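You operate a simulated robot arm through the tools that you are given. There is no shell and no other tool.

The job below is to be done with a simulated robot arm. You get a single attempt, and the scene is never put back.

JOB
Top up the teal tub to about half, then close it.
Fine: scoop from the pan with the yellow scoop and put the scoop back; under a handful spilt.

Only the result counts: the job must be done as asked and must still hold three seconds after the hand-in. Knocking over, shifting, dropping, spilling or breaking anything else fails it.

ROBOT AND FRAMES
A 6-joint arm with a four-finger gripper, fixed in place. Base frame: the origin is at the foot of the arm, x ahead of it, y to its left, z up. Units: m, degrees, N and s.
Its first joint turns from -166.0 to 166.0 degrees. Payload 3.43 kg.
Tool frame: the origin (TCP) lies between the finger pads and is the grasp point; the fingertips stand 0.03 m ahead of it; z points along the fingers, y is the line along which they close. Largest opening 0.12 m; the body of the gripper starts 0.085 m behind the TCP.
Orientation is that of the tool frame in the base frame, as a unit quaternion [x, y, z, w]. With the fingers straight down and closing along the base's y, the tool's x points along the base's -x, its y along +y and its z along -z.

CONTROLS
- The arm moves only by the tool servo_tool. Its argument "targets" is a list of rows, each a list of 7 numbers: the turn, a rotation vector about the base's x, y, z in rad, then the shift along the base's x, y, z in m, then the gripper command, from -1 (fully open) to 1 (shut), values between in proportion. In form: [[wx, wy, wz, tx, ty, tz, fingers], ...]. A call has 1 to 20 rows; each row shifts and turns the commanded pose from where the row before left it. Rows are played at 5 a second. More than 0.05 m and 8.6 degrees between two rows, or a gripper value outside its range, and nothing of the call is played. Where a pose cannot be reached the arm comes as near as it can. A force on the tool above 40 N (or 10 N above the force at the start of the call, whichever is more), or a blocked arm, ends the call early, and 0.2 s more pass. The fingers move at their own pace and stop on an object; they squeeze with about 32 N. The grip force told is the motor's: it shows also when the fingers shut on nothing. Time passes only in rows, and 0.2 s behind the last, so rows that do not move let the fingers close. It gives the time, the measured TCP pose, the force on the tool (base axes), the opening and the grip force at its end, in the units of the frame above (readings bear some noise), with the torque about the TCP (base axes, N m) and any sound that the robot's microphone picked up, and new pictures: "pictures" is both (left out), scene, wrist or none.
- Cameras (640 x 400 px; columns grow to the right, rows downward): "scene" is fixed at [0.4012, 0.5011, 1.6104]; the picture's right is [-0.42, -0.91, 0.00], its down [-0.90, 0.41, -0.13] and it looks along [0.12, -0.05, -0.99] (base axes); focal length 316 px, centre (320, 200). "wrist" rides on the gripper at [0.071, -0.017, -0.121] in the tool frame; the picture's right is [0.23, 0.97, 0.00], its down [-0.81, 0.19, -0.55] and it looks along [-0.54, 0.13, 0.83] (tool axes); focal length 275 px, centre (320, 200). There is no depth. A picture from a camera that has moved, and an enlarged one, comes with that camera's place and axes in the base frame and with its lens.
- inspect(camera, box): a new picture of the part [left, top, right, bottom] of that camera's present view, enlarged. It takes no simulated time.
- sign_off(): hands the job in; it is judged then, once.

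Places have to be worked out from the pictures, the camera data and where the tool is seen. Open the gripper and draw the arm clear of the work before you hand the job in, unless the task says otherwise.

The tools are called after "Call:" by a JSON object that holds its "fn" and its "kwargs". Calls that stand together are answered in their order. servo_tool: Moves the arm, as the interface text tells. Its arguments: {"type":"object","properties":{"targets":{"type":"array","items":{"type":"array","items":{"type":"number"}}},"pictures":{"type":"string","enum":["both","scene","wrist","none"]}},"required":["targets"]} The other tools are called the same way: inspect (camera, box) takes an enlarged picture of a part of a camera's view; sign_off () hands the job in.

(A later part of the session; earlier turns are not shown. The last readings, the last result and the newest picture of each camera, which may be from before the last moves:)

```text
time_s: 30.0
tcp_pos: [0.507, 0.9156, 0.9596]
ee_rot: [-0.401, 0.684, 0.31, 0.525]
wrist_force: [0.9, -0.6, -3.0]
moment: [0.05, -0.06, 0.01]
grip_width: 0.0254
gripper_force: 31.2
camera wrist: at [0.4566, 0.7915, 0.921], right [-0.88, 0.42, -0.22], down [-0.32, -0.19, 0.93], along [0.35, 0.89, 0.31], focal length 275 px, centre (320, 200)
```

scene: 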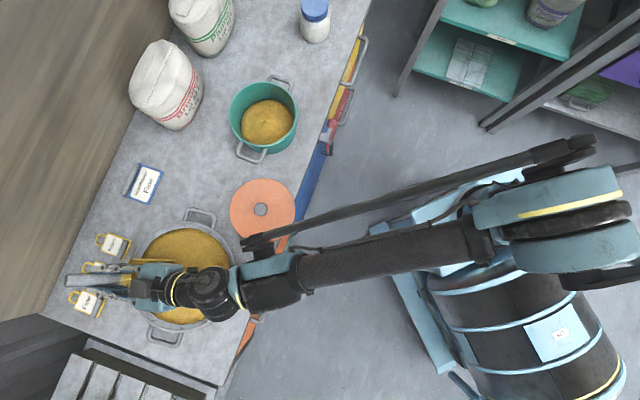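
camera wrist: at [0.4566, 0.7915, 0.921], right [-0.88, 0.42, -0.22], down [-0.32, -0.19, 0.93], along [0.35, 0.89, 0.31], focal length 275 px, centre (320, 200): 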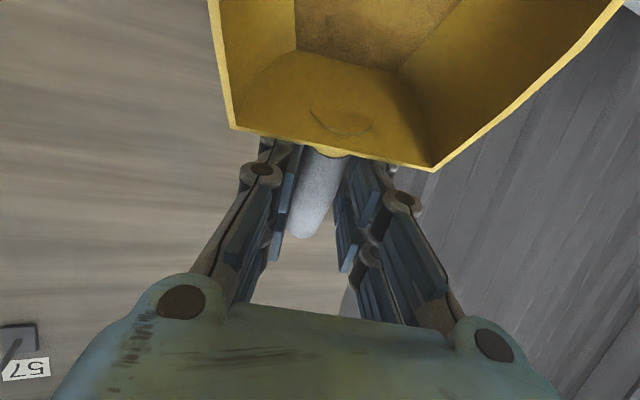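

No resistance, and powder is visible entering the bowl. I'll drag inward while levelling out, then tip the mouth slightly up and lift.

Call:
{"fn": "servo_tool", "kwargs": {"targets": [[-0.0763, 0.0424, 0, -0.0027, -0.0048, -0.0092, 1], [-0.0763, 0.0424, 0, -0.0027, -0.0048, -0.0092, 1], [-0.0763, 0.0424, 0, -0.0022, -0.0039, -0.0067, 1], [-0.0763, 0.0424, 0, -0.0022, -0.0039, -0.0067, 1], [-0.0763, 0.0424, 0, 0.0006, 0.001, -0.0064, 1], [-0.0763, 0.0424, 0, 0.0006, 0.001, -0.0064, 1], [-0.0763, 0.0424, 0, 0.002, 0.0035, -0.0018, 1], [-0.0763, 0.0424, 0, 0.002, 0.0035, -0.0018, 1], [-0.0612, 0.034, 0, 0.0017, 0.0031, 0.0015, 1], [-0.0612, 0.034, 0, 0.0017, 0.0031, 0.0015, 1], [0, 0, 0, 0, 0, 0.02, 1], [0, 0, 0, 0, 0, 0.02, 1], [0, 0, 0, 0, 0, 0.02, 1], [0, 0, 0, 0, 0, 0, 1]]}}

```text
time_s: 33.0
tcp_pos: [0.5043, 0.9132, 0.9746]
ee_rot: [-0.491, 0.839, 0.119, 0.202]
wrist_force: [-0.6, -0.3, -4.3]
moment: [0.24, -0.12, -0.02]
grip_width: 0.0253
gripper_force: 32.1
camera wrist: at [0.4618, 0.8037, 1.0482], right [-0.95, 0.29, -0.1], down [0.06, 0.5, 0.86], along [0.31, 0.81, -0.5], focal length 275 px, centre (320, 200)
```

scene: 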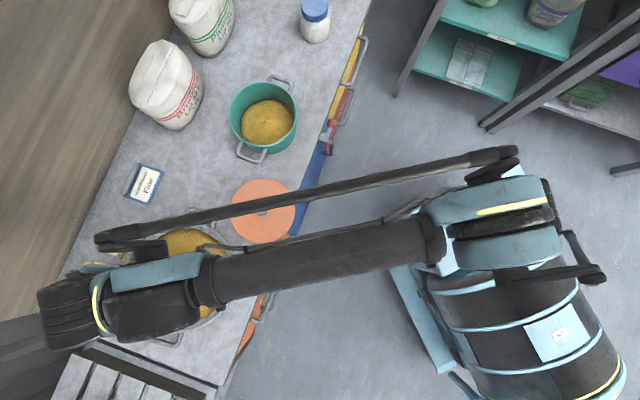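
wrist: 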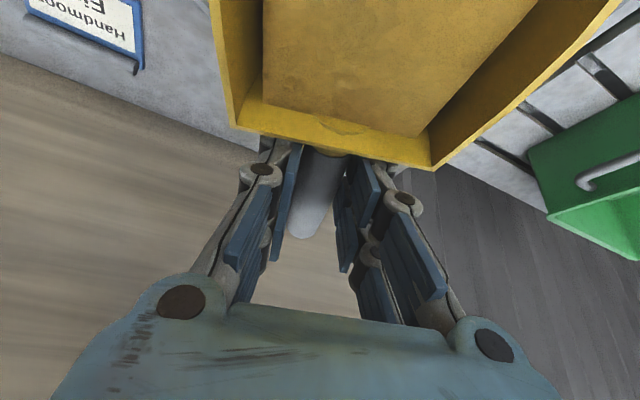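

A good load: about 2 N of powder, held level. I'll raise it and carry it toward the pot, turning so the handle points along +y and stays clear of the sacks.

Call:
{"fn": "servo_tool", "kwargs": {"targets": [[0, 0, 0, 0, 0, 0.03, 1], [0, 0, 0, 0, 0, 0.03, 1], [0, 0, 0, 0, 0, 0.03, 1], [0, 0, 0, 0.0222, -0.0213, 0, 1], [0, 0, 0.07, 0.0222, -0.0213, 0, 1], [0, 0, 0.07, 0.0222, -0.0213, 0, 1], [0, 0, 0.07, 0.0222, -0.0213, 0, 1], [0, 0, 0.07, 0.0222, -0.0213, 0, 1], [0, 0, 0.07, 0.0222, -0.0213, 0, 1], [0, 0, 0.069, 0.0222, -0.0213, 0, 1], [0, 0, 0, 0.0222, -0.0213, 0, 1], [0, 0, 0, 0.0222, -0.0213, 0, 1], [0, 0, 0, 0.0222, -0.0213, 0, 1], [0, 0, 0, 0.0222, -0.0213, 0, 1], [0, 0, 0, 0, 0, 0, 1]]}}

```text
time_s: 36.2
tcp_pos: [0.7487, 0.6789, 1.0661]
ee_rot: [-0.657, 0.717, 0.159, 0.172]
wrist_force: [0.1, -0.4, -3.8]
moment: [0.3, -0.02, 0.03]
grip_width: 0.0254
gripper_force: 31.8
camera wrist: at [0.7556, 0.5598, 1.14], right [-0.99, -0.12, -0.1], down [-0.15, 0.48, 0.86], along [-0.05, 0.87, -0.5], focal length 275 px, centre (320, 200)
```

scene: 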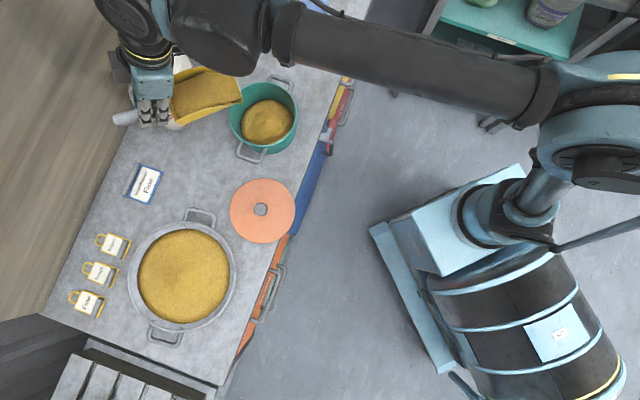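
wrist: 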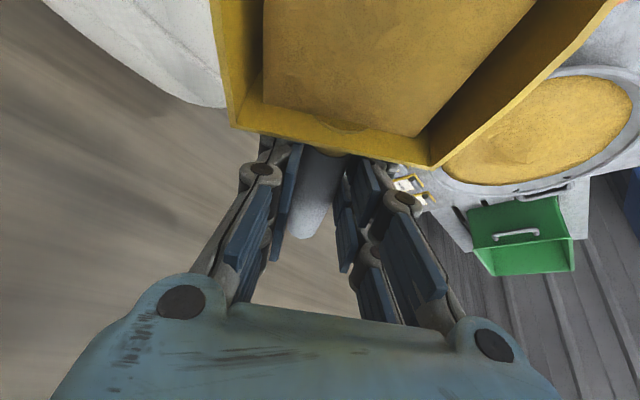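

Call:
{"fn": "inspect", "kwargs": {"camera": "scene", "box": [100, 40, 320, 178]}}

Call:
{"fn": "inspect", "kwargs": {"camera": "scene", "box": [60, 180, 260, 360]}}

```text
2.90 times, centred on (210, 109) of scene
camera zoom: at [0.4012, 0.5011, 1.6104], right [-0.42, -0.91, 0.0], down [-0.9, 0.41, -0.13], along [0.12, -0.05, -0.99], focal length 915 px, centre (639, 464)
```

zoom: 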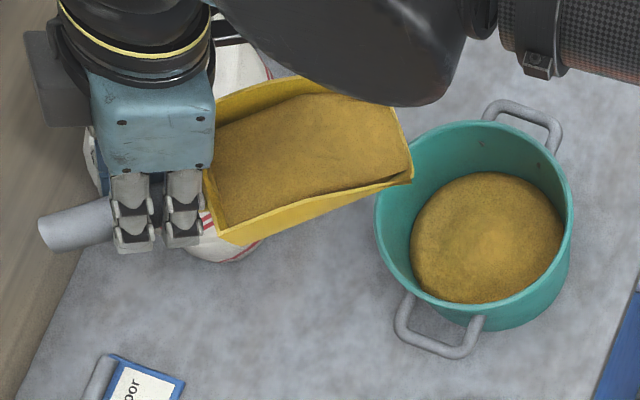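

```text
2.22 times, centred on (160, 270) of scene
camera zoom: at [0.4012, 0.5011, 1.6104], right [-0.42, -0.91, 0.0], down [-0.9, 0.41, -0.13], along [0.12, -0.05, -0.99], focal length 702 px, centre (676, 44)
```

zoom: 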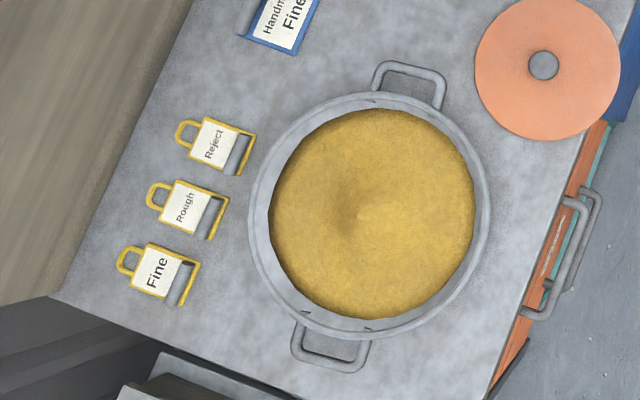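

No spill anywhere and the scoop is well filled. I'll lower the lip just above the pot rim and start pitching, pivoting about the lip.

Call:
{"fn": "servo_tool", "kwargs": {"targets": [[0, 0, 0, 0, 0.0022, -0.0278, 1], [0, 0, 0, 0, 0.0022, -0.0278, 1], [0, 0, 0, 0, 0.0022, -0.0278, 1], [0, 0, 0, 0, 0.0022, -0.0277, 1], [0.1391, -0.0114, 0, -0.0006, -0.007, 0.022, 1], [0.1391, -0.0114, 0, -0.0008, -0.0101, 0.0206, 1], [0.1391, -0.0114, 0, -0.0011, -0.0129, 0.0189, 1], [0.1391, -0.0114, 0, -0.0013, -0.0152, 0.0169, 1], [0, 0, 0, 0, 0, 0, 1]]}}

Call:
{"fn": "inspect", "kwargs": {"camera": "scene", "box": [160, 40, 320, 165]}}

```text
time_s: 38.2
tcp_pos: [0.7469, 0.6431, 1.0309]
ee_rot: [-0.587, 0.642, 0.335, 0.362]
wrist_force: [-0.1, 0.4, -2.5]
moment: [0.16, 0.02, 0.0]
grip_width: 0.0251
gripper_force: 32.2
camera wrist: at [0.7508, 0.5025, 1.0313], right [-0.98, -0.03, -0.19], down [-0.19, -0.04, 0.98], along [-0.04, 1.0, 0.04], focal length 275 px, centre (320, 200)
```

scene: 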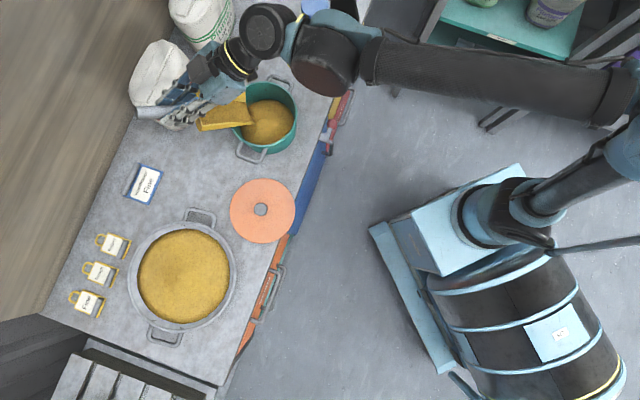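
wrist: 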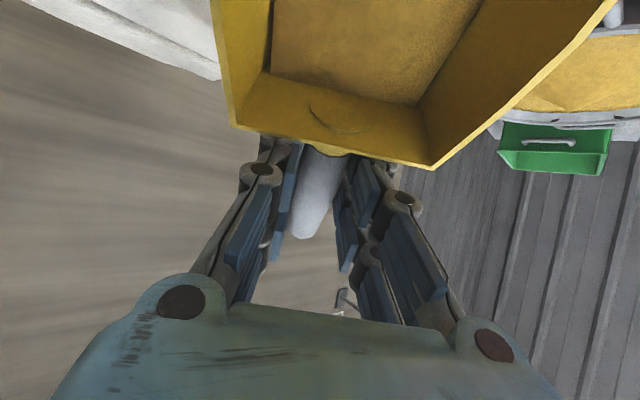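

```text
3.20 times, centred on (240, 102) of scene
camera zoom: at [0.4012, 0.5011, 1.6104], right [-0.42, -0.91, 0.0], down [-0.9, 0.41, -0.13], along [0.12, -0.05, -0.99], focal length 1010 px, centre (576, 512)
```

zoom: 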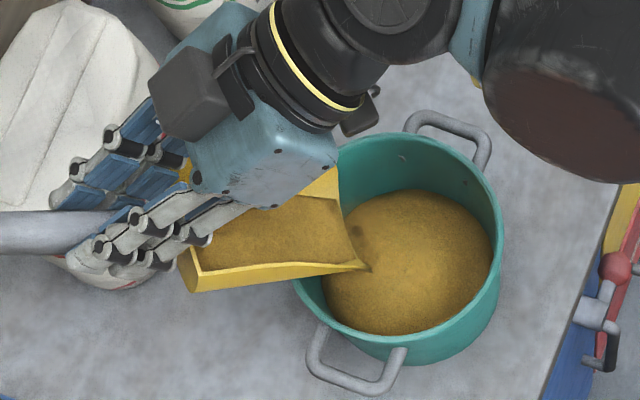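

Powder is pouring cleanly into the pot. I'll continue pitching to about 64° in the same pivot.

Call:
{"fn": "servo_tool", "kwargs": {"targets": [[0.1391, -0.0114, 0, -0.0015, -0.0186, 0.0147, 1], [0.1391, -0.0114, 0, -0.0016, -0.0203, 0.0121, 1], [0, 0, 0, 0, 0, 0, 1], [0.1391, -0.0114, 0, -0.0017, -0.0219, 0.0093, 1], [0, 0, 0, 0, 0, 0, 1], [0.1391, -0.0114, 0, -0.0018, -0.0219, 0.0062, 1], [0, 0, 0, 0, 0, 0, 1], [0.1391, -0.0114, 0, -0.0019, -0.0226, 0.0031, 1], [0, 0, 0, 0, 0, 0, 1], [0, 0, 0, 0, 0, 0, 1]]}}

Call:
{"fn": "inspect", "kwargs": {"camera": "scene", "box": [160, 40, 320, 165]}}

```text
time_s: 40.4
tcp_pos: [0.7354, 0.5358, 1.078]
ee_rot: [-0.437, 0.48, 0.517, 0.558]
wrist_force: [0.3, 1.3, -2.5]
moment: [-0.01, 0.04, 0.0]
grip_width: 0.0252
gripper_force: 32.3
camera wrist: at [0.7431, 0.4288, 0.9883], right [-0.97, 0.12, -0.22], down [-0.24, -0.66, 0.71], along [-0.06, 0.74, 0.66], focal length 275 px, centre (320, 200)
```

scene: 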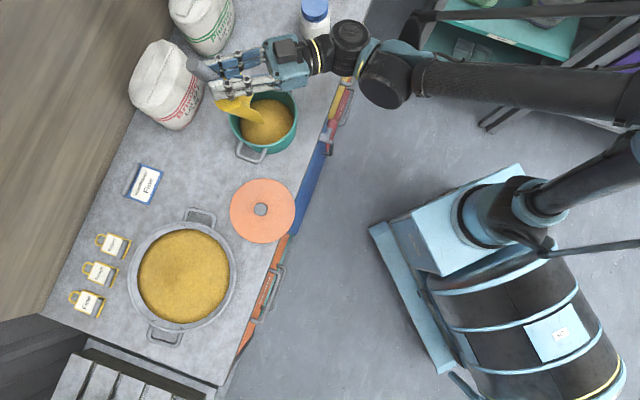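
wrist: 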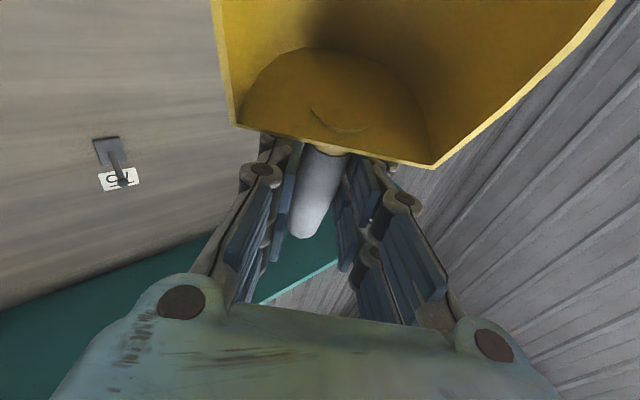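

```text
3.20 times, centred on (240, 102) of scene
camera zoom: at [0.4012, 0.5011, 1.6104], right [-0.42, -0.91, 0.0], down [-0.9, 0.41, -0.13], along [0.12, -0.05, -0.99], focal length 1010 px, centre (576, 512)
```

zoom: 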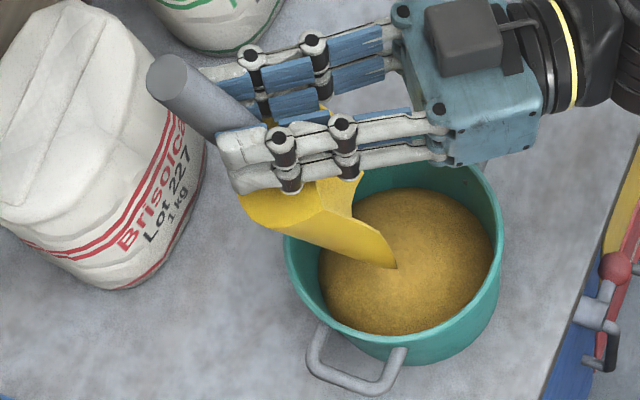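

The scoop is empty and no spill is visible. I'll raise it, swing back to the pan hover pose at 40° pitch, and check the pot level from the scene camera on the way.

Call:
{"fn": "servo_tool", "kwargs": {"targets": [[0, 0, 0, 0, 0, 0.02, 1], [0, 0, 0, 0, 0, 0.02, 1], [-0.1391, 0.0114, 0, -0.0196, 0.0365, -0.0036, 1], [-0.1391, 0.0114, 0, -0.0196, 0.0365, -0.0036, 1], [-0.1391, 0.0114, 0, -0.0196, 0.0365, -0.0036, 1], [0, 0, -0.07, -0.0196, 0.0365, -0.0036, 1], [0, 0, -0.07, -0.0196, 0.0365, -0.0036, 1], [0, 0, -0.07, -0.0196, 0.0365, -0.0036, 1], [0, 0, -0.07, -0.0196, 0.0365, -0.0036, 1], [0, 0, -0.07, -0.0196, 0.0365, -0.0036, 1], [0, 0, -0.07, -0.0196, 0.0365, -0.0036, 1], [0, 0, 0, -0.0196, 0.0365, -0.0036, 1], [0, 0, 0, -0.0196, 0.0365, -0.0036, 1], [0, 0, 0, 0, 0, 0, 1]]}}

Call:
{"fn": "inspect", "kwargs": {"camera": "scene", "box": [215, 65, 315, 165]}}

```text
time_s: 43.4
tcp_pos: [0.5197, 0.9384, 1.076]
ee_rot: [-0.401, 0.684, 0.312, 0.523]
wrist_force: [-0.4, 0.7, -1.7]
moment: [0.05, -0.02, 0.0]
grip_width: 0.0252
gripper_force: 32.4
camera wrist: at [0.4694, 0.8141, 1.0377], right [-0.88, 0.42, -0.22], down [-0.32, -0.2, 0.93], along [0.35, 0.89, 0.31], focal length 275 px, centre (320, 200)
```

scene: 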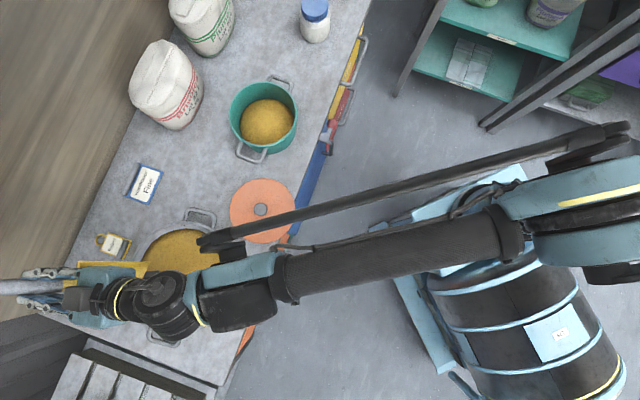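
wrist: 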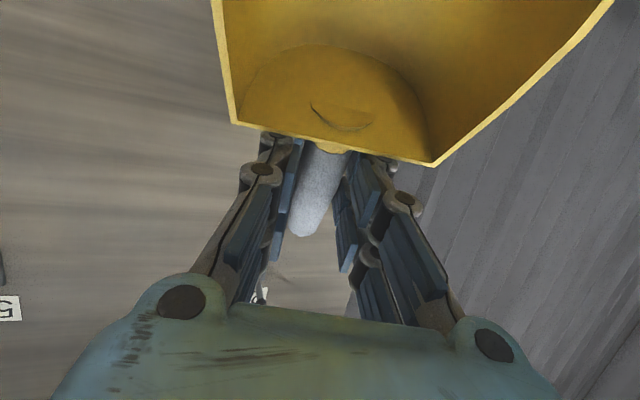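

```text
4.00 times, centred on (265, 115) of scene
camera zoom: at [0.4012, 0.5011, 1.6104], right [-0.42, -0.91, 0.0], down [-0.9, 0.41, -0.13], along [0.12, -0.05, -0.99], focal length 1263 px, centre (540, 540)
```

zoom: 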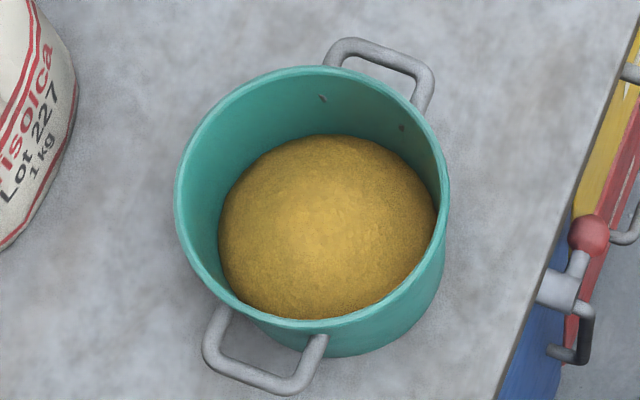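

The first scoop raised the pot's edge level by about 1.5–2 cm, plus a mound. I estimate roughly 35–40% full with half at z≈0.84. I'll take a slightly shallower second scoop.

Call:
{"fn": "servo_tool", "kwargs": {"targets": [[0, 0, 0, -0.0024, -0.0044, -0.0355, 1], [0, 0, 0, -0.0024, -0.0044, -0.0355, 1], [0, 0, 0, -0.0036, -0.0066, -0.0195, 1], [0, 0, 0, -0.0036, -0.0066, -0.0185, 1], [-0.0763, 0.0424, 0, -0.0027, -0.0048, -0.0092, 1], [-0.0763, 0.0424, 0, -0.0027, -0.0048, -0.0092, 1], [-0.0763, 0.0424, 0, -0.0022, -0.0039, -0.0067, 1], [-0.0763, 0.0424, 0, -0.0022, -0.0039, -0.0067, 1], [-0.0763, 0.0424, 0, 0.0006, 0.001, -0.0064, 1], [-0.0763, 0.0424, 0, 0.0006, 0.001, -0.0064, 1], [-0.0763, 0.0424, 0, 0.002, 0.0035, -0.0018, 1], [-0.0763, 0.0424, 0, 0.002, 0.0035, -0.0018, 1], [-0.0612, 0.034, 0, 0.0017, 0.0031, 0.0015, 1], [-0.0612, 0.034, 0, 0.0017, 0.0031, 0.0015, 1], [0, 0, 0, 0, 0, 0.02, 1], [0, 0, 0, 0, 0, 0.03, 1], [0, 0, 0, 0, 0, 0.03, 1], [0, 0, 0, 0, 0, 0.03, 1], [0, 0, 0, 0, 0, 0.03, 1], [0, 0, 0, 0, 0, 0, 1]]}}

```text
time_s: 47.6
tcp_pos: [0.5084, 0.9142, 1.0628]
ee_rot: [-0.49, 0.84, 0.12, 0.199]
wrist_force: [-0.5, -0.3, -2.2]
moment: [0.21, -0.11, -0.02]
grip_width: 0.0253
gripper_force: 31.8
camera wrist: at [0.4669, 0.8044, 1.137], right [-0.95, 0.3, -0.1], down [0.07, 0.5, 0.86], along [0.31, 0.81, -0.5], focal length 275 px, centre (320, 200)
```

scene: 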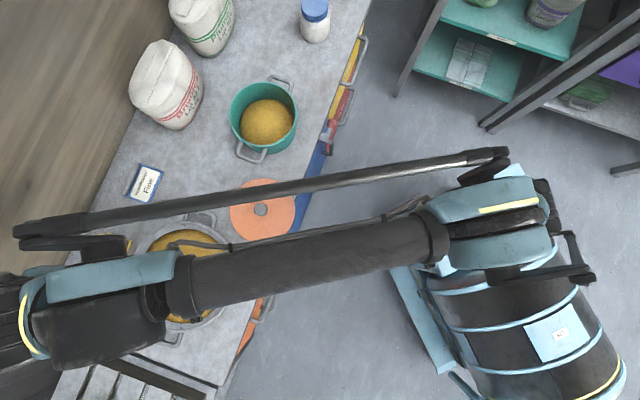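
wrist: 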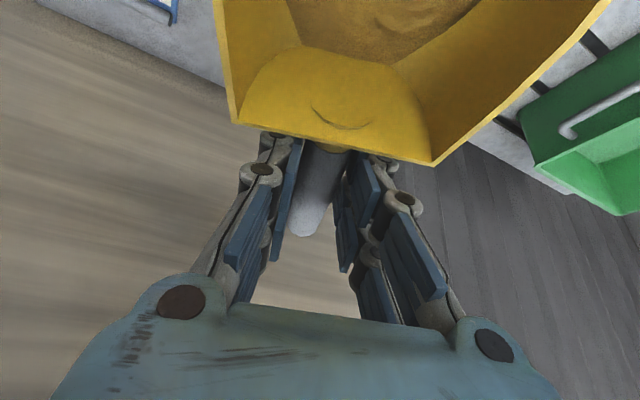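

A smaller load this time, about two-thirds of the first judging by the moment, which is roughly what's still needed. I'll carry it to the pot along the same path.

Call:
{"fn": "servo_tool", "kwargs": {"targets": [[0, 0, 0, 0.01, -0.01, 0.005, 1], [0, 0, 0, 0.021, -0.0205, 0, 1], [0, 0, 0.07, 0.0219, -0.0214, 0, 1], [0, 0, 0.07, 0.0219, -0.0214, 0, 1], [0, 0, 0.07, 0.0219, -0.0214, 0, 1], [0, 0, 0.07, 0.0219, -0.0214, 0, 1], [0, 0, 0.07, 0.0219, -0.0214, 0, 1], [0, 0, 0.069, 0.0219, -0.0214, 0, 1], [0, 0, 0, 0.0219, -0.0214, 0, 1], [0, 0, 0, 0.0219, -0.0214, 0, 1], [0, 0, 0, 0.0219, -0.0214, 0, 1], [0, 0, 0, 0.0122, -0.0122, 0, 1], [0, 0, 0, 0, 0, 0, 1]]}}

Call:
{"fn": "inspect", "kwargs": {"camera": "scene", "box": [100, 40, 320, 178]}}

Call:
{"fn": "inspect", "kwargs": {"camera": "scene", "box": [60, 180, 320, 360]}}

```text
time_s: 50.4
tcp_pos: [0.7468, 0.6776, 1.0679]
ee_rot: [-0.655, 0.719, 0.16, 0.17]
wrist_force: [0.3, 0.8, -2.4]
moment: [0.2, -0.01, -0.03]
grip_width: 0.0252
gripper_force: 31.5
camera wrist: at [0.7537, 0.5587, 1.142], right [-0.99, -0.11, -0.1], down [-0.14, 0.49, 0.86], along [-0.05, 0.87, -0.5], focal length 275 px, centre (320, 200)
```

scene: 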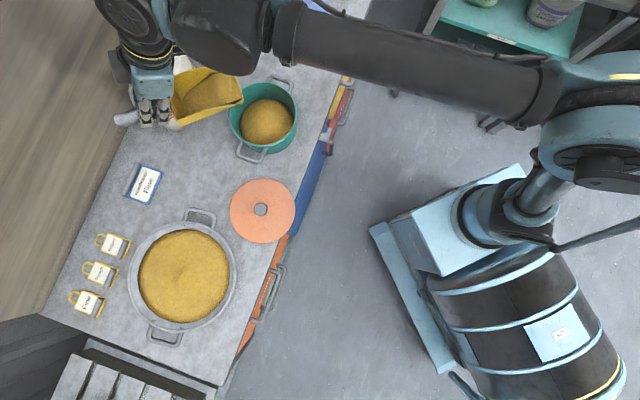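
wrist: 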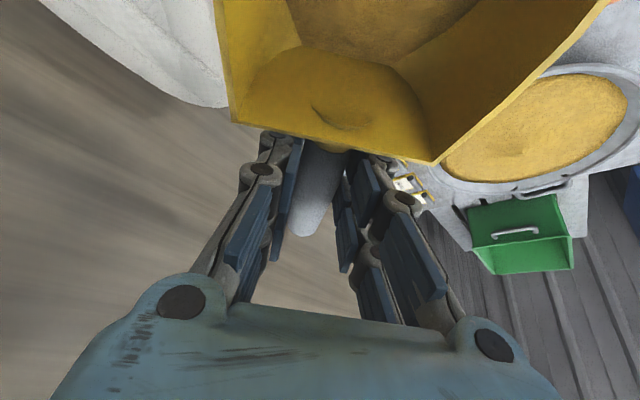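

```text
2.90 times, centred on (210, 109) of scene
camera zoom: at [0.4012, 0.5011, 1.6104], right [-0.42, -0.91, 0.0], down [-0.9, 0.41, -0.13], along [0.12, -0.05, -0.99], focal length 915 px, centre (639, 464)
```

zoom: 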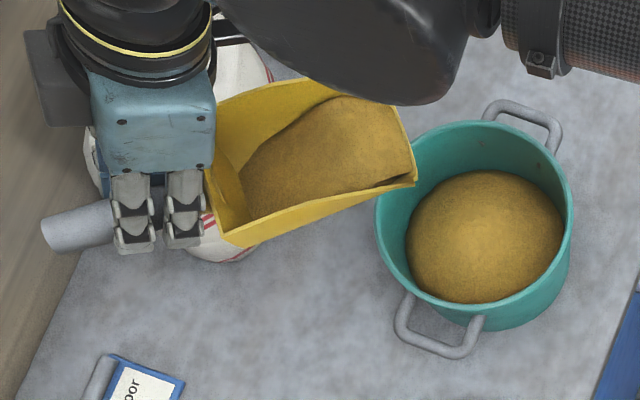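

```text
2.22 times, centred on (190, 270) of scene
camera zoom: at [0.4012, 0.5011, 1.6104], right [-0.42, -0.91, 0.0], down [-0.9, 0.41, -0.13], along [0.12, -0.05, -0.99], focal length 702 px, centre (609, 44)
```

zoom: 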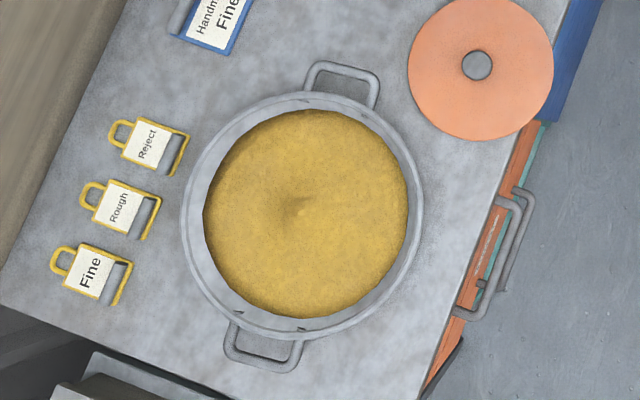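

No spill. I'll descend and pour this load with the lip about 1 cm closer to the pot centre.

Call:
{"fn": "servo_tool", "kwargs": {"targets": [[0, 0, 0, 0.0005, 0, -0.0282, 1], [0, 0, 0, 0.0005, 0, -0.0282, 1], [0, 0, 0, 0.0005, 0, -0.0282, 1], [0, 0, 0, 0.0004, 0, -0.0282, 1], [0.1391, -0.0114, 0, -0.0006, -0.007, 0.022, 1], [0.1391, -0.0114, 0, -0.0008, -0.0101, 0.0206, 1], [0.1391, -0.0114, 0, -0.0011, -0.0129, 0.0189, 1], [0.1391, -0.0114, 0, -0.0013, -0.0152, 0.0169, 1], [0, 0, 0, 0, 0, 0, 1], [0.1391, -0.0114, 0, -0.0015, -0.0186, 0.0147, 1], [0, 0, 0, 0, 0, 0, 1], [0.1391, -0.0114, 0, -0.0016, -0.0203, 0.0121, 1], [0, 0, 0, 0, 0, 0, 1], [0.1391, -0.0114, 0, -0.0017, -0.0219, 0.0093, 1], [0, 0, 0, 0, 0, 0, 1], [0.1391, -0.0114, 0, -0.0018, -0.0219, 0.0062, 1], [0, 0, 0, 0, 0, 0, 1], [0.1391, -0.0114, 0, -0.0019, -0.0226, 0.0031, 1], [0, 0, 0, 0, 0, 0, 1], [0, 0, 0, 0, 0, 0, 1]]}}

Call:
{"fn": "inspect", "kwargs": {"camera": "scene", "box": [160, 40, 320, 165]}}

```text
time_s: 54.6
tcp_pos: [0.7347, 0.5274, 1.082]
ee_rot: [-0.437, 0.48, 0.52, 0.556]
wrist_force: [-0.1, 0.6, -1.9]
moment: [-0.01, 0.03, 0.0]
grip_width: 0.0252
gripper_force: 32.0
camera wrist: at [0.7423, 0.4208, 0.9912], right [-0.97, 0.11, -0.21], down [-0.24, -0.66, 0.72], along [-0.06, 0.75, 0.66], focal length 275 px, centre (320, 200)
```

scene: 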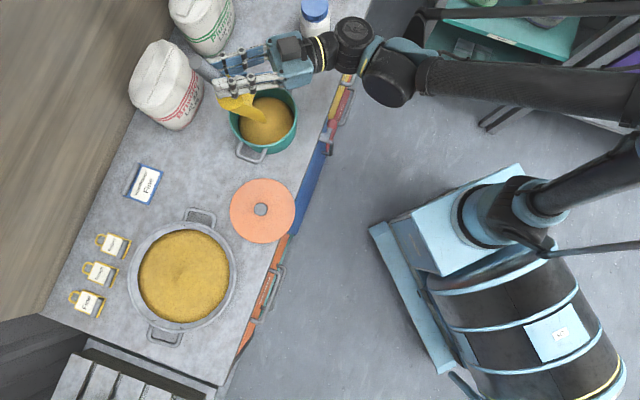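
wrist: 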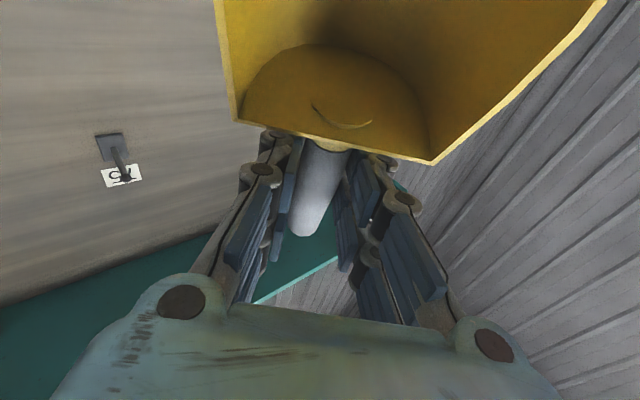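

```text
3.20 times, centred on (240, 102) of scene
camera zoom: at [0.4012, 0.5011, 1.6104], right [-0.42, -0.91, 0.0], down [-0.9, 0.41, -0.13], along [0.12, -0.05, -0.99], focal length 1010 px, centre (576, 512)
```

zoom: 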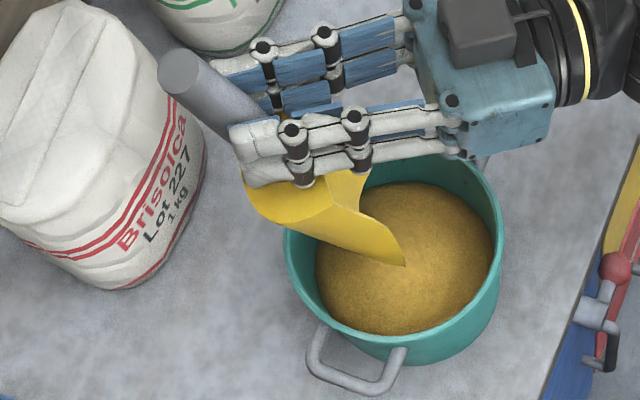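

Empty again. I'll move back to the pan hover pose, where the scene camera sees the pot unobstructed, to judge the level.

Call:
{"fn": "servo_tool", "kwargs": {"targets": [[0, 0, 0, 0, 0, 0.02, 1], [0, 0, 0, 0, 0, 0.02, 1], [-0.1391, 0.0114, 0, -0.0196, 0.0365, -0.0036, 1], [-0.1391, 0.0114, 0, -0.0196, 0.0365, -0.0036, 1], [-0.1391, 0.0114, 0, -0.0196, 0.0365, -0.0036, 1], [0, 0, -0.07, -0.0196, 0.0365, -0.0036, 1], [0, 0, -0.07, -0.0196, 0.0365, -0.0036, 1], [0, 0, -0.07, -0.0196, 0.0365, -0.0036, 1], [0, 0, -0.07, -0.0196, 0.0365, -0.0036, 1], [0, 0, -0.07, -0.0196, 0.0365, -0.0036, 1], [0, 0, -0.07, -0.0196, 0.0365, -0.0036, 1], [0, 0, 0, -0.0196, 0.0365, -0.0036, 1], [0, 0, 0, -0.0196, 0.044, -0.0036, 1], [0, 0, 0, 0, 0, 0, 1]]}}

Call:
{"fn": "inspect", "kwargs": {"camera": "scene", "box": [215, 65, 315, 165]}}

```text
time_s: 57.6
tcp_pos: [0.5227, 0.9362, 1.0808]
ee_rot: [-0.4, 0.685, 0.314, 0.522]
wrist_force: [0.2, -0.1, -1.4]
moment: [0.01, -0.03, 0.03]
grip_width: 0.0253
gripper_force: 32.8
camera wrist: at [0.4727, 0.8129, 1.0412], right [-0.88, 0.42, -0.21], down [-0.31, -0.2, 0.93], along [0.35, 0.89, 0.31], focal length 275 px, centre (320, 200)
```

scene: 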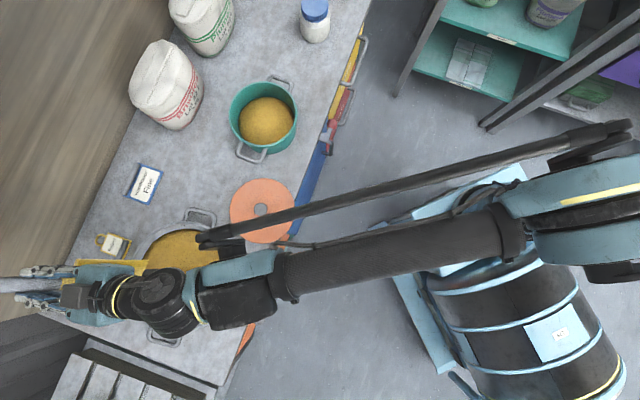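
wrist: 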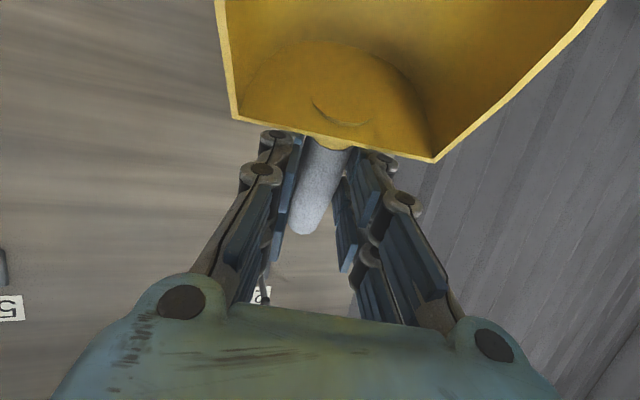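

```text
4.00 times, centred on (265, 115) of scene
camera zoom: at [0.4012, 0.5011, 1.6104], right [-0.42, -0.91, 0.0], down [-0.9, 0.41, -0.13], along [0.12, -0.05, -0.99], focal length 1263 px, centre (540, 540)
```

zoom: 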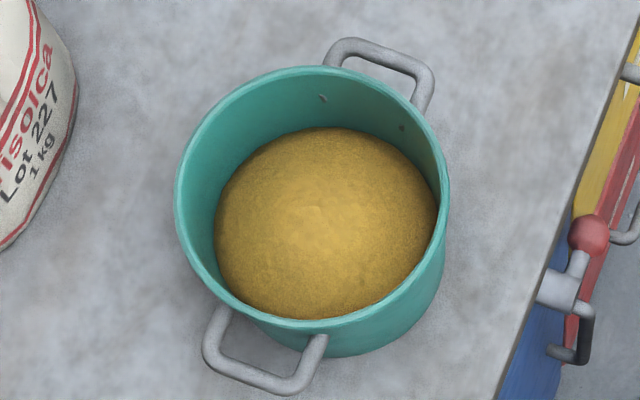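

Combining the scene and wrist views puts the pot's inner radius at about 0.069 m and the rim at z≈0.892. The starting level was about 0.819 and it's now about 0.845, so the pot is at roughly half. I'll level the scoop and carry it back above its original spot.

Call:
{"fn": "servo_tool", "kwargs": {"targets": [[-0.1223, 0.0681, 0, 0.0, 0.0, 0, 1], [-0.1223, 0.0681, 0, 0.0, 0.0, 0, 1], [-0.1223, 0.0681, 0, 0.0, -0.01, 0, 1], [-0.1223, 0.0681, 0, 0.0, -0.01, 0, 1], [-0.1223, 0.0681, 0, 0.0, -0.01, 0, 1], [0, 0, -0.1065, 0.025, -0.0235, 0, 1], [0, 0, -0.1065, 0.025, -0.0235, 0, 1], [0, 0, -0.1065, 0.025, -0.0235, 0, 1], [0, 0, 0, 0.025, -0.0235, -0.01, 1], [0, 0, 0, 0.025, -0.0235, -0.01, 1], [0, 0, 0, 0.025, -0.0235, -0.01, 1], [0, 0, 0, 0.025, -0.0168, -0.01, 1], [0, 0, 0, 0.0185, 0, -0.01, 1], [0, 0, 0, 0, 0, 0, 1]]}}

Call:
{"fn": "inspect", "kwargs": {"camera": "wrist", "box": [180, 60, 480, 260]}}

```text
time_s: 60.6
tcp_pos: [0.717, 0.7468, 1.0283]
ee_rot: [-0.343, 0.89, 0.114, 0.277]
wrist_force: [-0.2, -0.8, -2.1]
moment: [0.11, -0.06, 0.01]
grip_width: 0.0251
gripper_force: 31.7
camera wrist: at [0.6344, 0.6501, 1.0851], right [-0.8, 0.59, -0.12], down [0.14, 0.37, 0.92], along [0.59, 0.72, -0.37], focal length 275 px, centre (320, 200)
```

scene: 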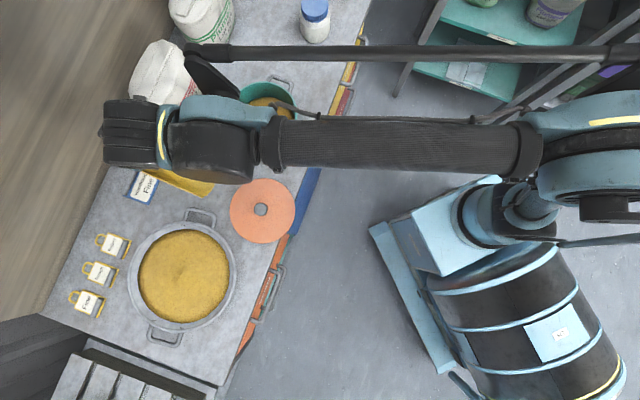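
wrist: 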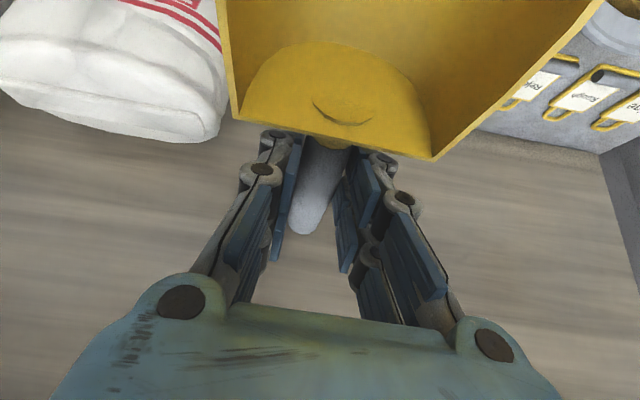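

```text
2.00 times, centred on (330, 160) of wrist
camera zoom: at [0.6344, 0.6501, 1.0851], right [-0.8, 0.59, -0.12], down [0.14, 0.37, 0.92], along [0.59, 0.72, -0.37], focal length 551 px, centre (300, 280)
```

zoom: 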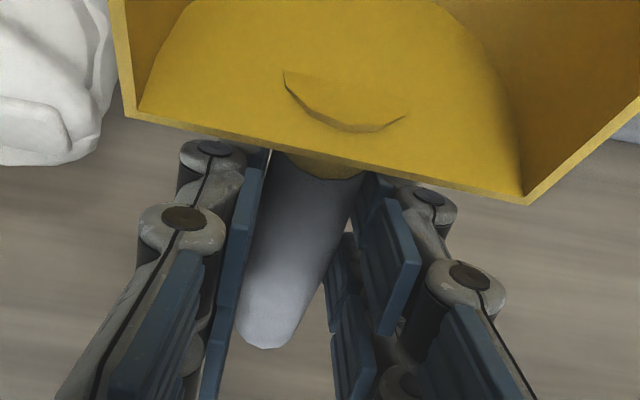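

The scoop has slid only about 4 mm along the pads and its tilt is unchanged. I'll lower over the original place, then ease down until it touches.

Call:
{"fn": "servo_tool", "kwargs": {"targets": [[0, 0, -0.012, 0.0084, 0.0006, -0.03, 1], [0, 0, 0, 0.0083, 0.0005, -0.035, 1], [0, 0, 0, 0, 0, -0.035, 1], [0, 0, 0, 0, 0, -0.03, 1], [0, 0, 0, 0, 0, -0.02, 1], [0, 0, 0, 0, 0, -0.008, 1], [0, 0, 0, 0, 0, 0, 1]], "pictures": "wrist"}}

```text
time_s: 62.2
tcp_pos: [0.7311, 0.7503, 0.8716]
ee_rot: [-0.338, 0.892, 0.112, 0.279]
wrist_force: [0.0, -0.4, -2.5]
moment: [0.07, -0.08, 0.01]
grip_width: 0.0256
gripper_force: 32.0
camera wrist: at [0.6479, 0.6545, 0.9284], right [-0.79, 0.6, -0.12], down [0.14, 0.37, 0.92], along [0.6, 0.71, -0.37], focal length 275 px, centre (320, 200)
```

wrist: 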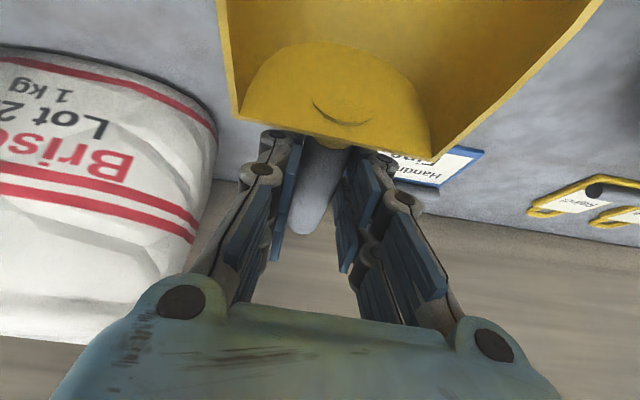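

Call:
{"fn": "servo_tool", "kwargs": {"targets": [[0, 0, 0, 0.0026, -0.0024, -0.003, 1], [0, 0, 0, 0, 0, -0.003, 1], [0, 0, 0, 0, 0, -0.003, 1], [0, 0, 0, 0, 0, 0, 1]], "pictures": "none"}}

```text
time_s: 63.2
tcp_pos: [0.7348, 0.7472, 0.8634]
ee_rot: [-0.337, 0.892, 0.112, 0.279]
wrist_force: [0.6, 0.6, 2.4]
moment: [-0.32, 0.29, -0.04]
grip_width: 0.0253
gripper_force: 31.9
```

First contact is at z≈0.863. I'll ease down another 2 mm.

Call:
{"fn": "servo_tool", "kwargs": {"targets": [[0, 0, 0, 0, 0, -0.002, 1], [0, 0, 0, 0, 0, 0, 1]], "pictures": "wrist"}}

```text
time_s: 63.8
tcp_pos: [0.7352, 0.747, 0.862]
ee_rot: [-0.338, 0.892, 0.112, 0.28]
wrist_force: [1.9, 5.6, 19.2]
moment: [-0.12, 0.29, -0.03]
grip_width: 0.0251
gripper_force: 32.0
camera wrist: at [0.6515, 0.6511, 0.9181], right [-0.79, 0.6, -0.12], down [0.14, 0.37, 0.92], along [0.6, 0.71, -0.37], focal length 275 px, centre (320, 200)
```

wrist: 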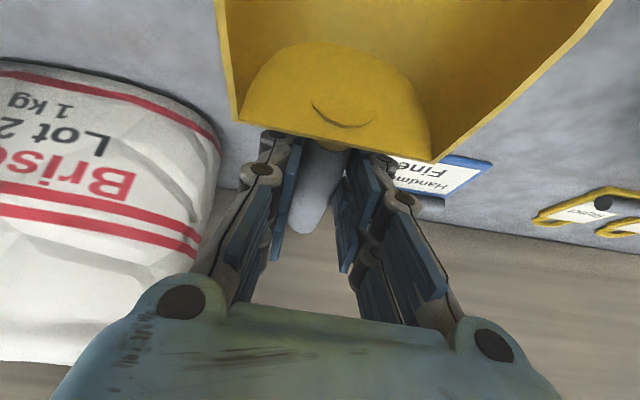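

The scoop is firmly seated. I'll open moderately to avoid the label and retreat back along the tool axis.

Call:
{"fn": "servo_tool", "kwargs": {"targets": [[0, 0, 0, 0, 0, 0.001, 1], [0, 0, 0, 0, 0, 0, 0.4], [0, 0, 0, 0, 0, 0, -0.1], [0, 0, 0, 0, 0, 0, -0.1], [0, 0, 0, -0.0084, -0.0078, 0.0164, -0.1], [0, 0, 0, -0.0126, -0.0117, 0.0246, -0.1], [0, 0, 0, -0.0168, -0.0156, 0.0328, -0.1], [0, 0, 0, -0.0168, -0.0156, 0.0328, -0.1], [0, 0, 0, -0.0168, -0.0156, 0.0328, -0.1], [0, 0, 0, 0, 0, 0, -0.1]]}}

```text
time_s: 66.0
tcp_pos: [0.6637, 0.6813, 1.0039]
ee_rot: [-0.337, 0.892, 0.112, 0.278]
wrist_force: [0.4, 0.6, -0.4]
moment: [0.04, 0.01, 0.03]
grip_width: 0.066
gripper_force: 0.1
camera wrist: at [0.5808, 0.585, 1.0601], right [-0.79, 0.6, -0.12], down [0.14, 0.37, 0.92], along [0.6, 0.71, -0.37], focal length 275 px, centre (320, 200)
```

scene: 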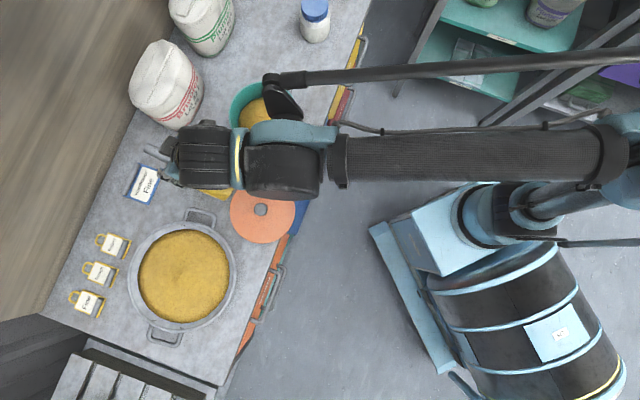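
wrist: 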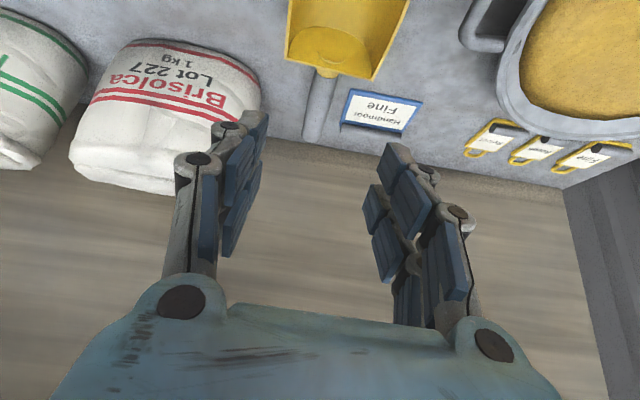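

The scoop is back in place. I'll return the tool to vertical and use the wrist camera to look into the pot before closing it.

Call:
{"fn": "servo_tool", "kwargs": {"targets": [[-0.083, 0.0896, 0, 0, -0.01, 0.03, -0.1], [-0.083, 0.0896, 0, 0, -0.03, 0.025, -0.5], [-0.083, 0.0896, 0, 0.002, -0.04, 0.025, -1], [-0.083, 0.0896, 0, 0.004, -0.04, 0.02, -1], [-0.083, 0.0896, 0, 0.004, -0.04, 0.02, -1], [0, 0, -0.09, 0.004, -0.04, 0.005, -1], [0, 0, -0.09, 0.002, -0.04, 0, -1], [0, 0, 0, 0, 0, 0, -1]]}}

Call:
{"fn": "inspect", "kwargs": {"camera": "wrist", "box": [230, 40, 430, 190]}}

```text
time_s: 67.8
tcp_pos: [0.6807, 0.4406, 1.1254]
ee_rot: [-0.267, 0.964, -0.002, 0.0]
wrist_force: [0.0, 0.2, -0.9]
moment: [0.01, 0.0, 0.02]
grip_width: 0.1198
gripper_force: 0.1
camera wrist: at [0.6293, 0.3911, 1.2454], right [-0.7, 0.71, 0.0], down [0.59, 0.59, 0.55], along [0.39, 0.38, -0.83], focal length 275 px, centre (320, 200)
```

scene: 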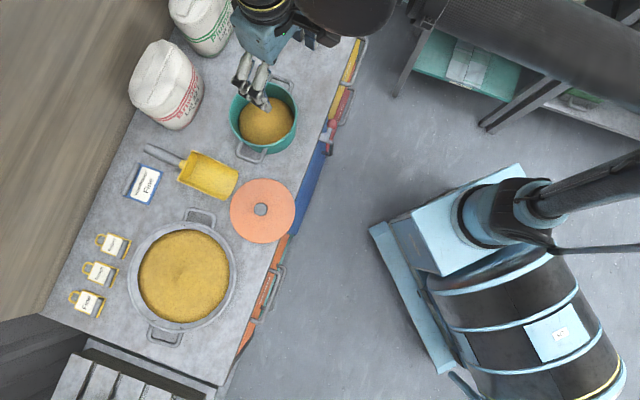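
wrist: 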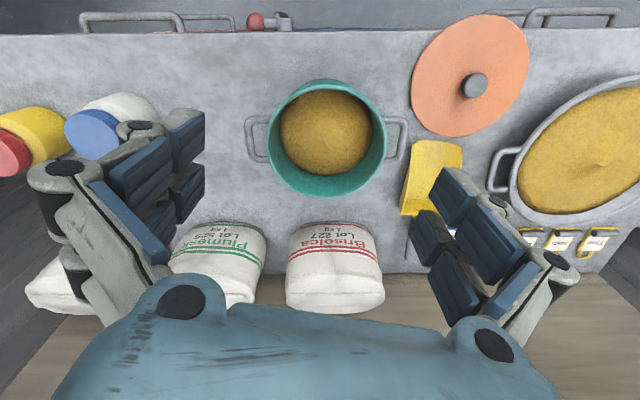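

```text
2.67 times, centred on (330, 115) of wrist
camera zoom: at [0.6293, 0.3911, 1.2454], right [-0.7, 0.71, 0.0], down [0.59, 0.59, 0.55], along [0.39, 0.38, -0.83], focal length 734 px, centre (293, 427)
```

zoom: 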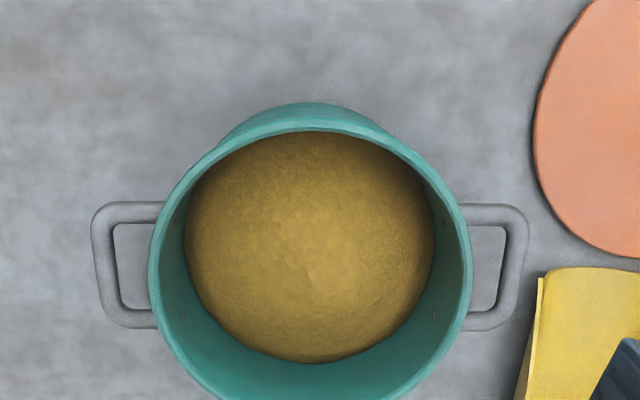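

From this view the powder surface sits at z≈0.84–0.845 with the rim at ≈0.893 and the floor at ≈0.795, so it's about half full. Now I'll fetch the lid at (0.527, 0.596).

Call:
{"fn": "servo_tool", "kwargs": {"targets": [[0, 0, 0, -0.0256, 0.026, -0.01, -1], [0, 0, 0, -0.0256, 0.026, -0.01, -1], [0, 0, 0, -0.0256, 0.026, -0.01, -1], [0, 0, 0, -0.0256, 0.026, -0.01, -1], [0, 0, 0, -0.0256, 0.026, -0.01, -1], [0, 0, 0, -0.0254, 0.0258, -0.01, -1], [0, 0, 0, 0, 0, -0.04, -1], [0, 0, 0, 0, 0, -0.04, -1], [0, 0, 0, 0, 0, -0.04, -1], [0, 0, 0, 0, 0, 0, -1]], "pictures": "wrist"}}

```text
time_s: 70.0
tcp_pos: [0.5276, 0.5991, 0.9479]
ee_rot: [-0.269, 0.963, -0.001, -0.001]
wrist_force: [-0.3, 0.0, 0.3]
moment: [0.02, -0.02, -0.01]
grip_width: 0.1196
gripper_force: 0.1
camera wrist: at [0.476, 0.5493, 1.0682], right [-0.7, 0.71, 0.0], down [0.59, 0.59, 0.55], along [0.39, 0.38, -0.83], focal length 275 px, centre (320, 200)
```

wrist: 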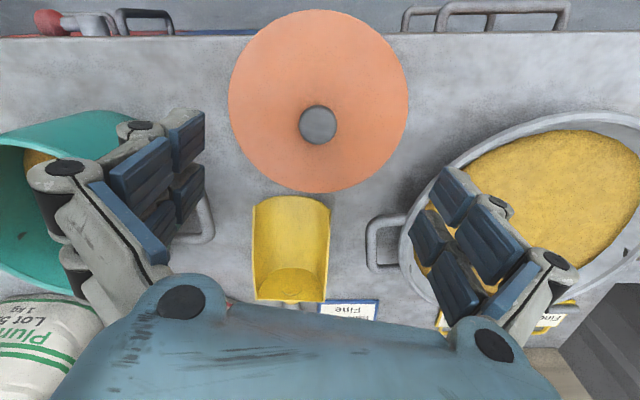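

The knob is nearly on axis (about 2–3 mm off). I'll make a small correction and descend.

Call:
{"fn": "servo_tool", "kwargs": {"targets": [[0, 0, 0, 0.0025, -0.0005, -0.03, -1], [0, 0, 0, 0, 0, -0.03, -1], [0, 0, 0, 0, 0, -0.025, -1], [0, 0, 0, 0, 0, -0.014, -1], [0, 0, 0, 0, 0, -0.004, -1], [0, 0, 0, 0, 0, 0, -1]], "pictures": "wrist"}}

```text
time_s: 71.4
tcp_pos: [0.5277, 0.596, 0.8425]
ee_rot: [-0.268, 0.963, -0.002, 0.0]
wrist_force: [0.5, 0.6, 0.4]
moment: [0.02, 0.0, 0.01]
grip_width: 0.1202
gripper_force: 0.0
camera wrist: at [0.4768, 0.5475, 0.9639], right [-0.7, 0.71, 0.0], down [0.59, 0.59, 0.55], along [0.39, 0.38, -0.83], focal length 275 px, centre (320, 200)
```

wrist: 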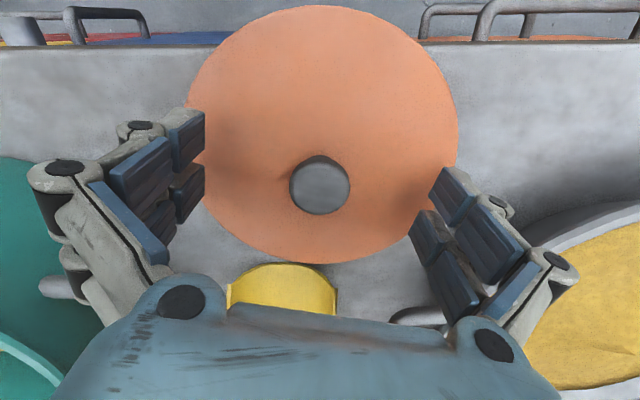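

The knob is centred on the TCP. I'll close gradually.

Call:
{"fn": "servo_tool", "kwargs": {"targets": [[0, 0, 0, 0, 0, 0, 0], [0, 0, 0, 0, 0, 0, 0.3], [0, 0, 0, 0, 0, 0, 0.6], [0, 0, 0, 0, 0, 0, 1], [0, 0, 0, 0, 0, 0, 1]], "pictures": "wrist"}}

```text
time_s: 72.6
tcp_pos: [0.5282, 0.5965, 0.8426]
ee_rot: [-0.268, 0.963, -0.002, -0.001]
wrist_force: [-0.8, -0.5, 0.5]
moment: [0.02, -0.02, -0.02]
grip_width: 0.0305
gripper_force: 31.7
camera wrist: at [0.4768, 0.5475, 0.964], right [-0.7, 0.71, 0.0], down [0.59, 0.59, 0.55], along [0.39, 0.38, -0.83], focal length 275 px, centre (320, 200)
```

wrist: 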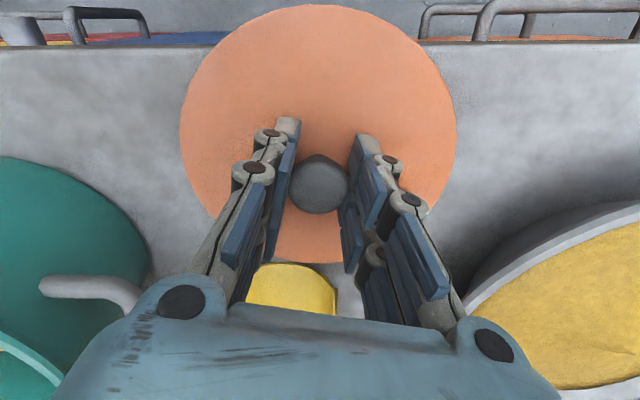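

The lid is gripped without disturbance. The pot seems to have shifted about 6 mm inward when the lid first popped, and both views now put its centre near (0.730, 0.501). I'll lift the lid and carry it there.

Call:
{"fn": "servo_tool", "kwargs": {"targets": [[0, 0, 0, 0, 0, 0.015, 1], [0, 0, 0, 0, 0, 0.03, 1], [0, 0, 0, 0, 0, 0.04, 1], [0, 0, 0, 0, 0, 0.05, 1], [0, 0, 0, 0, 0, 0.05, 1], [0, 0, 0, 0.0288, -0.0136, 0, 1], [0, 0, 0, 0.0288, -0.0136, 0, 1], [0, 0, 0, 0.0288, -0.0136, 0, 1], [0, 0, 0, 0.0288, -0.0136, 0, 1], [0, 0, 0, 0.0288, -0.0136, 0, 1], [0, 0, 0, 0.0288, -0.0136, 0, 1], [0, 0, 0, 0.0288, -0.0136, 0, 1], [0, 0, 0, 0, 0, 0, 1]]}}

Call:
{"fn": "inspect", "kwargs": {"camera": "scene", "box": [215, 65, 315, 165]}}

```text
time_s: 75.4
tcp_pos: [0.7293, 0.5018, 1.0267]
ee_rot: [-0.268, 0.963, -0.003, 0.0]
wrist_force: [-0.2, -0.8, -0.2]
moment: [0.01, -0.02, -0.01]
grip_width: 0.0301
gripper_force: 31.6
camera wrist: at [0.6778, 0.4528, 1.1476], right [-0.7, 0.71, 0.0], down [0.59, 0.59, 0.55], along [0.39, 0.38, -0.83], focal length 275 px, centre (320, 200)
```

scene: 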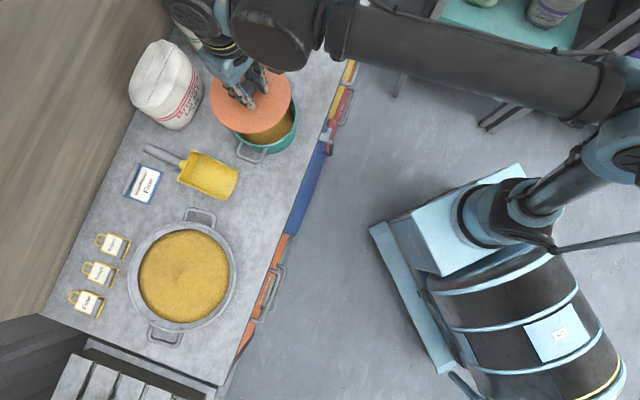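
wrist: 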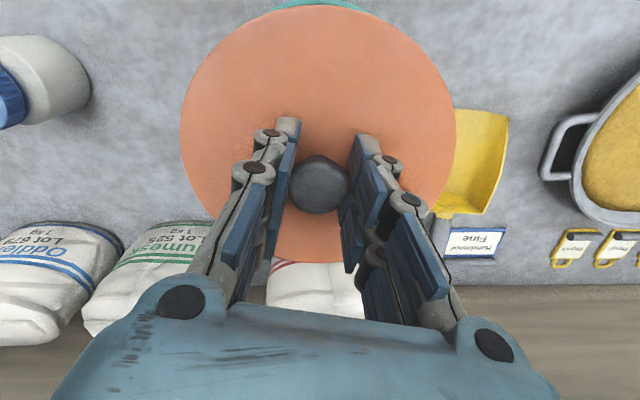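

```text
4.00 times, centred on (265, 115) of scene
camera zoom: at [0.4012, 0.5011, 1.6104], right [-0.42, -0.91, 0.0], down [-0.9, 0.41, -0.13], along [0.12, -0.05, -0.99], focal length 1263 px, centre (540, 540)
```

zoom: 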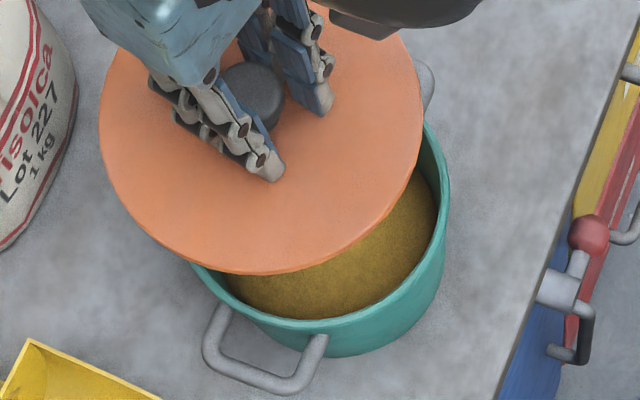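

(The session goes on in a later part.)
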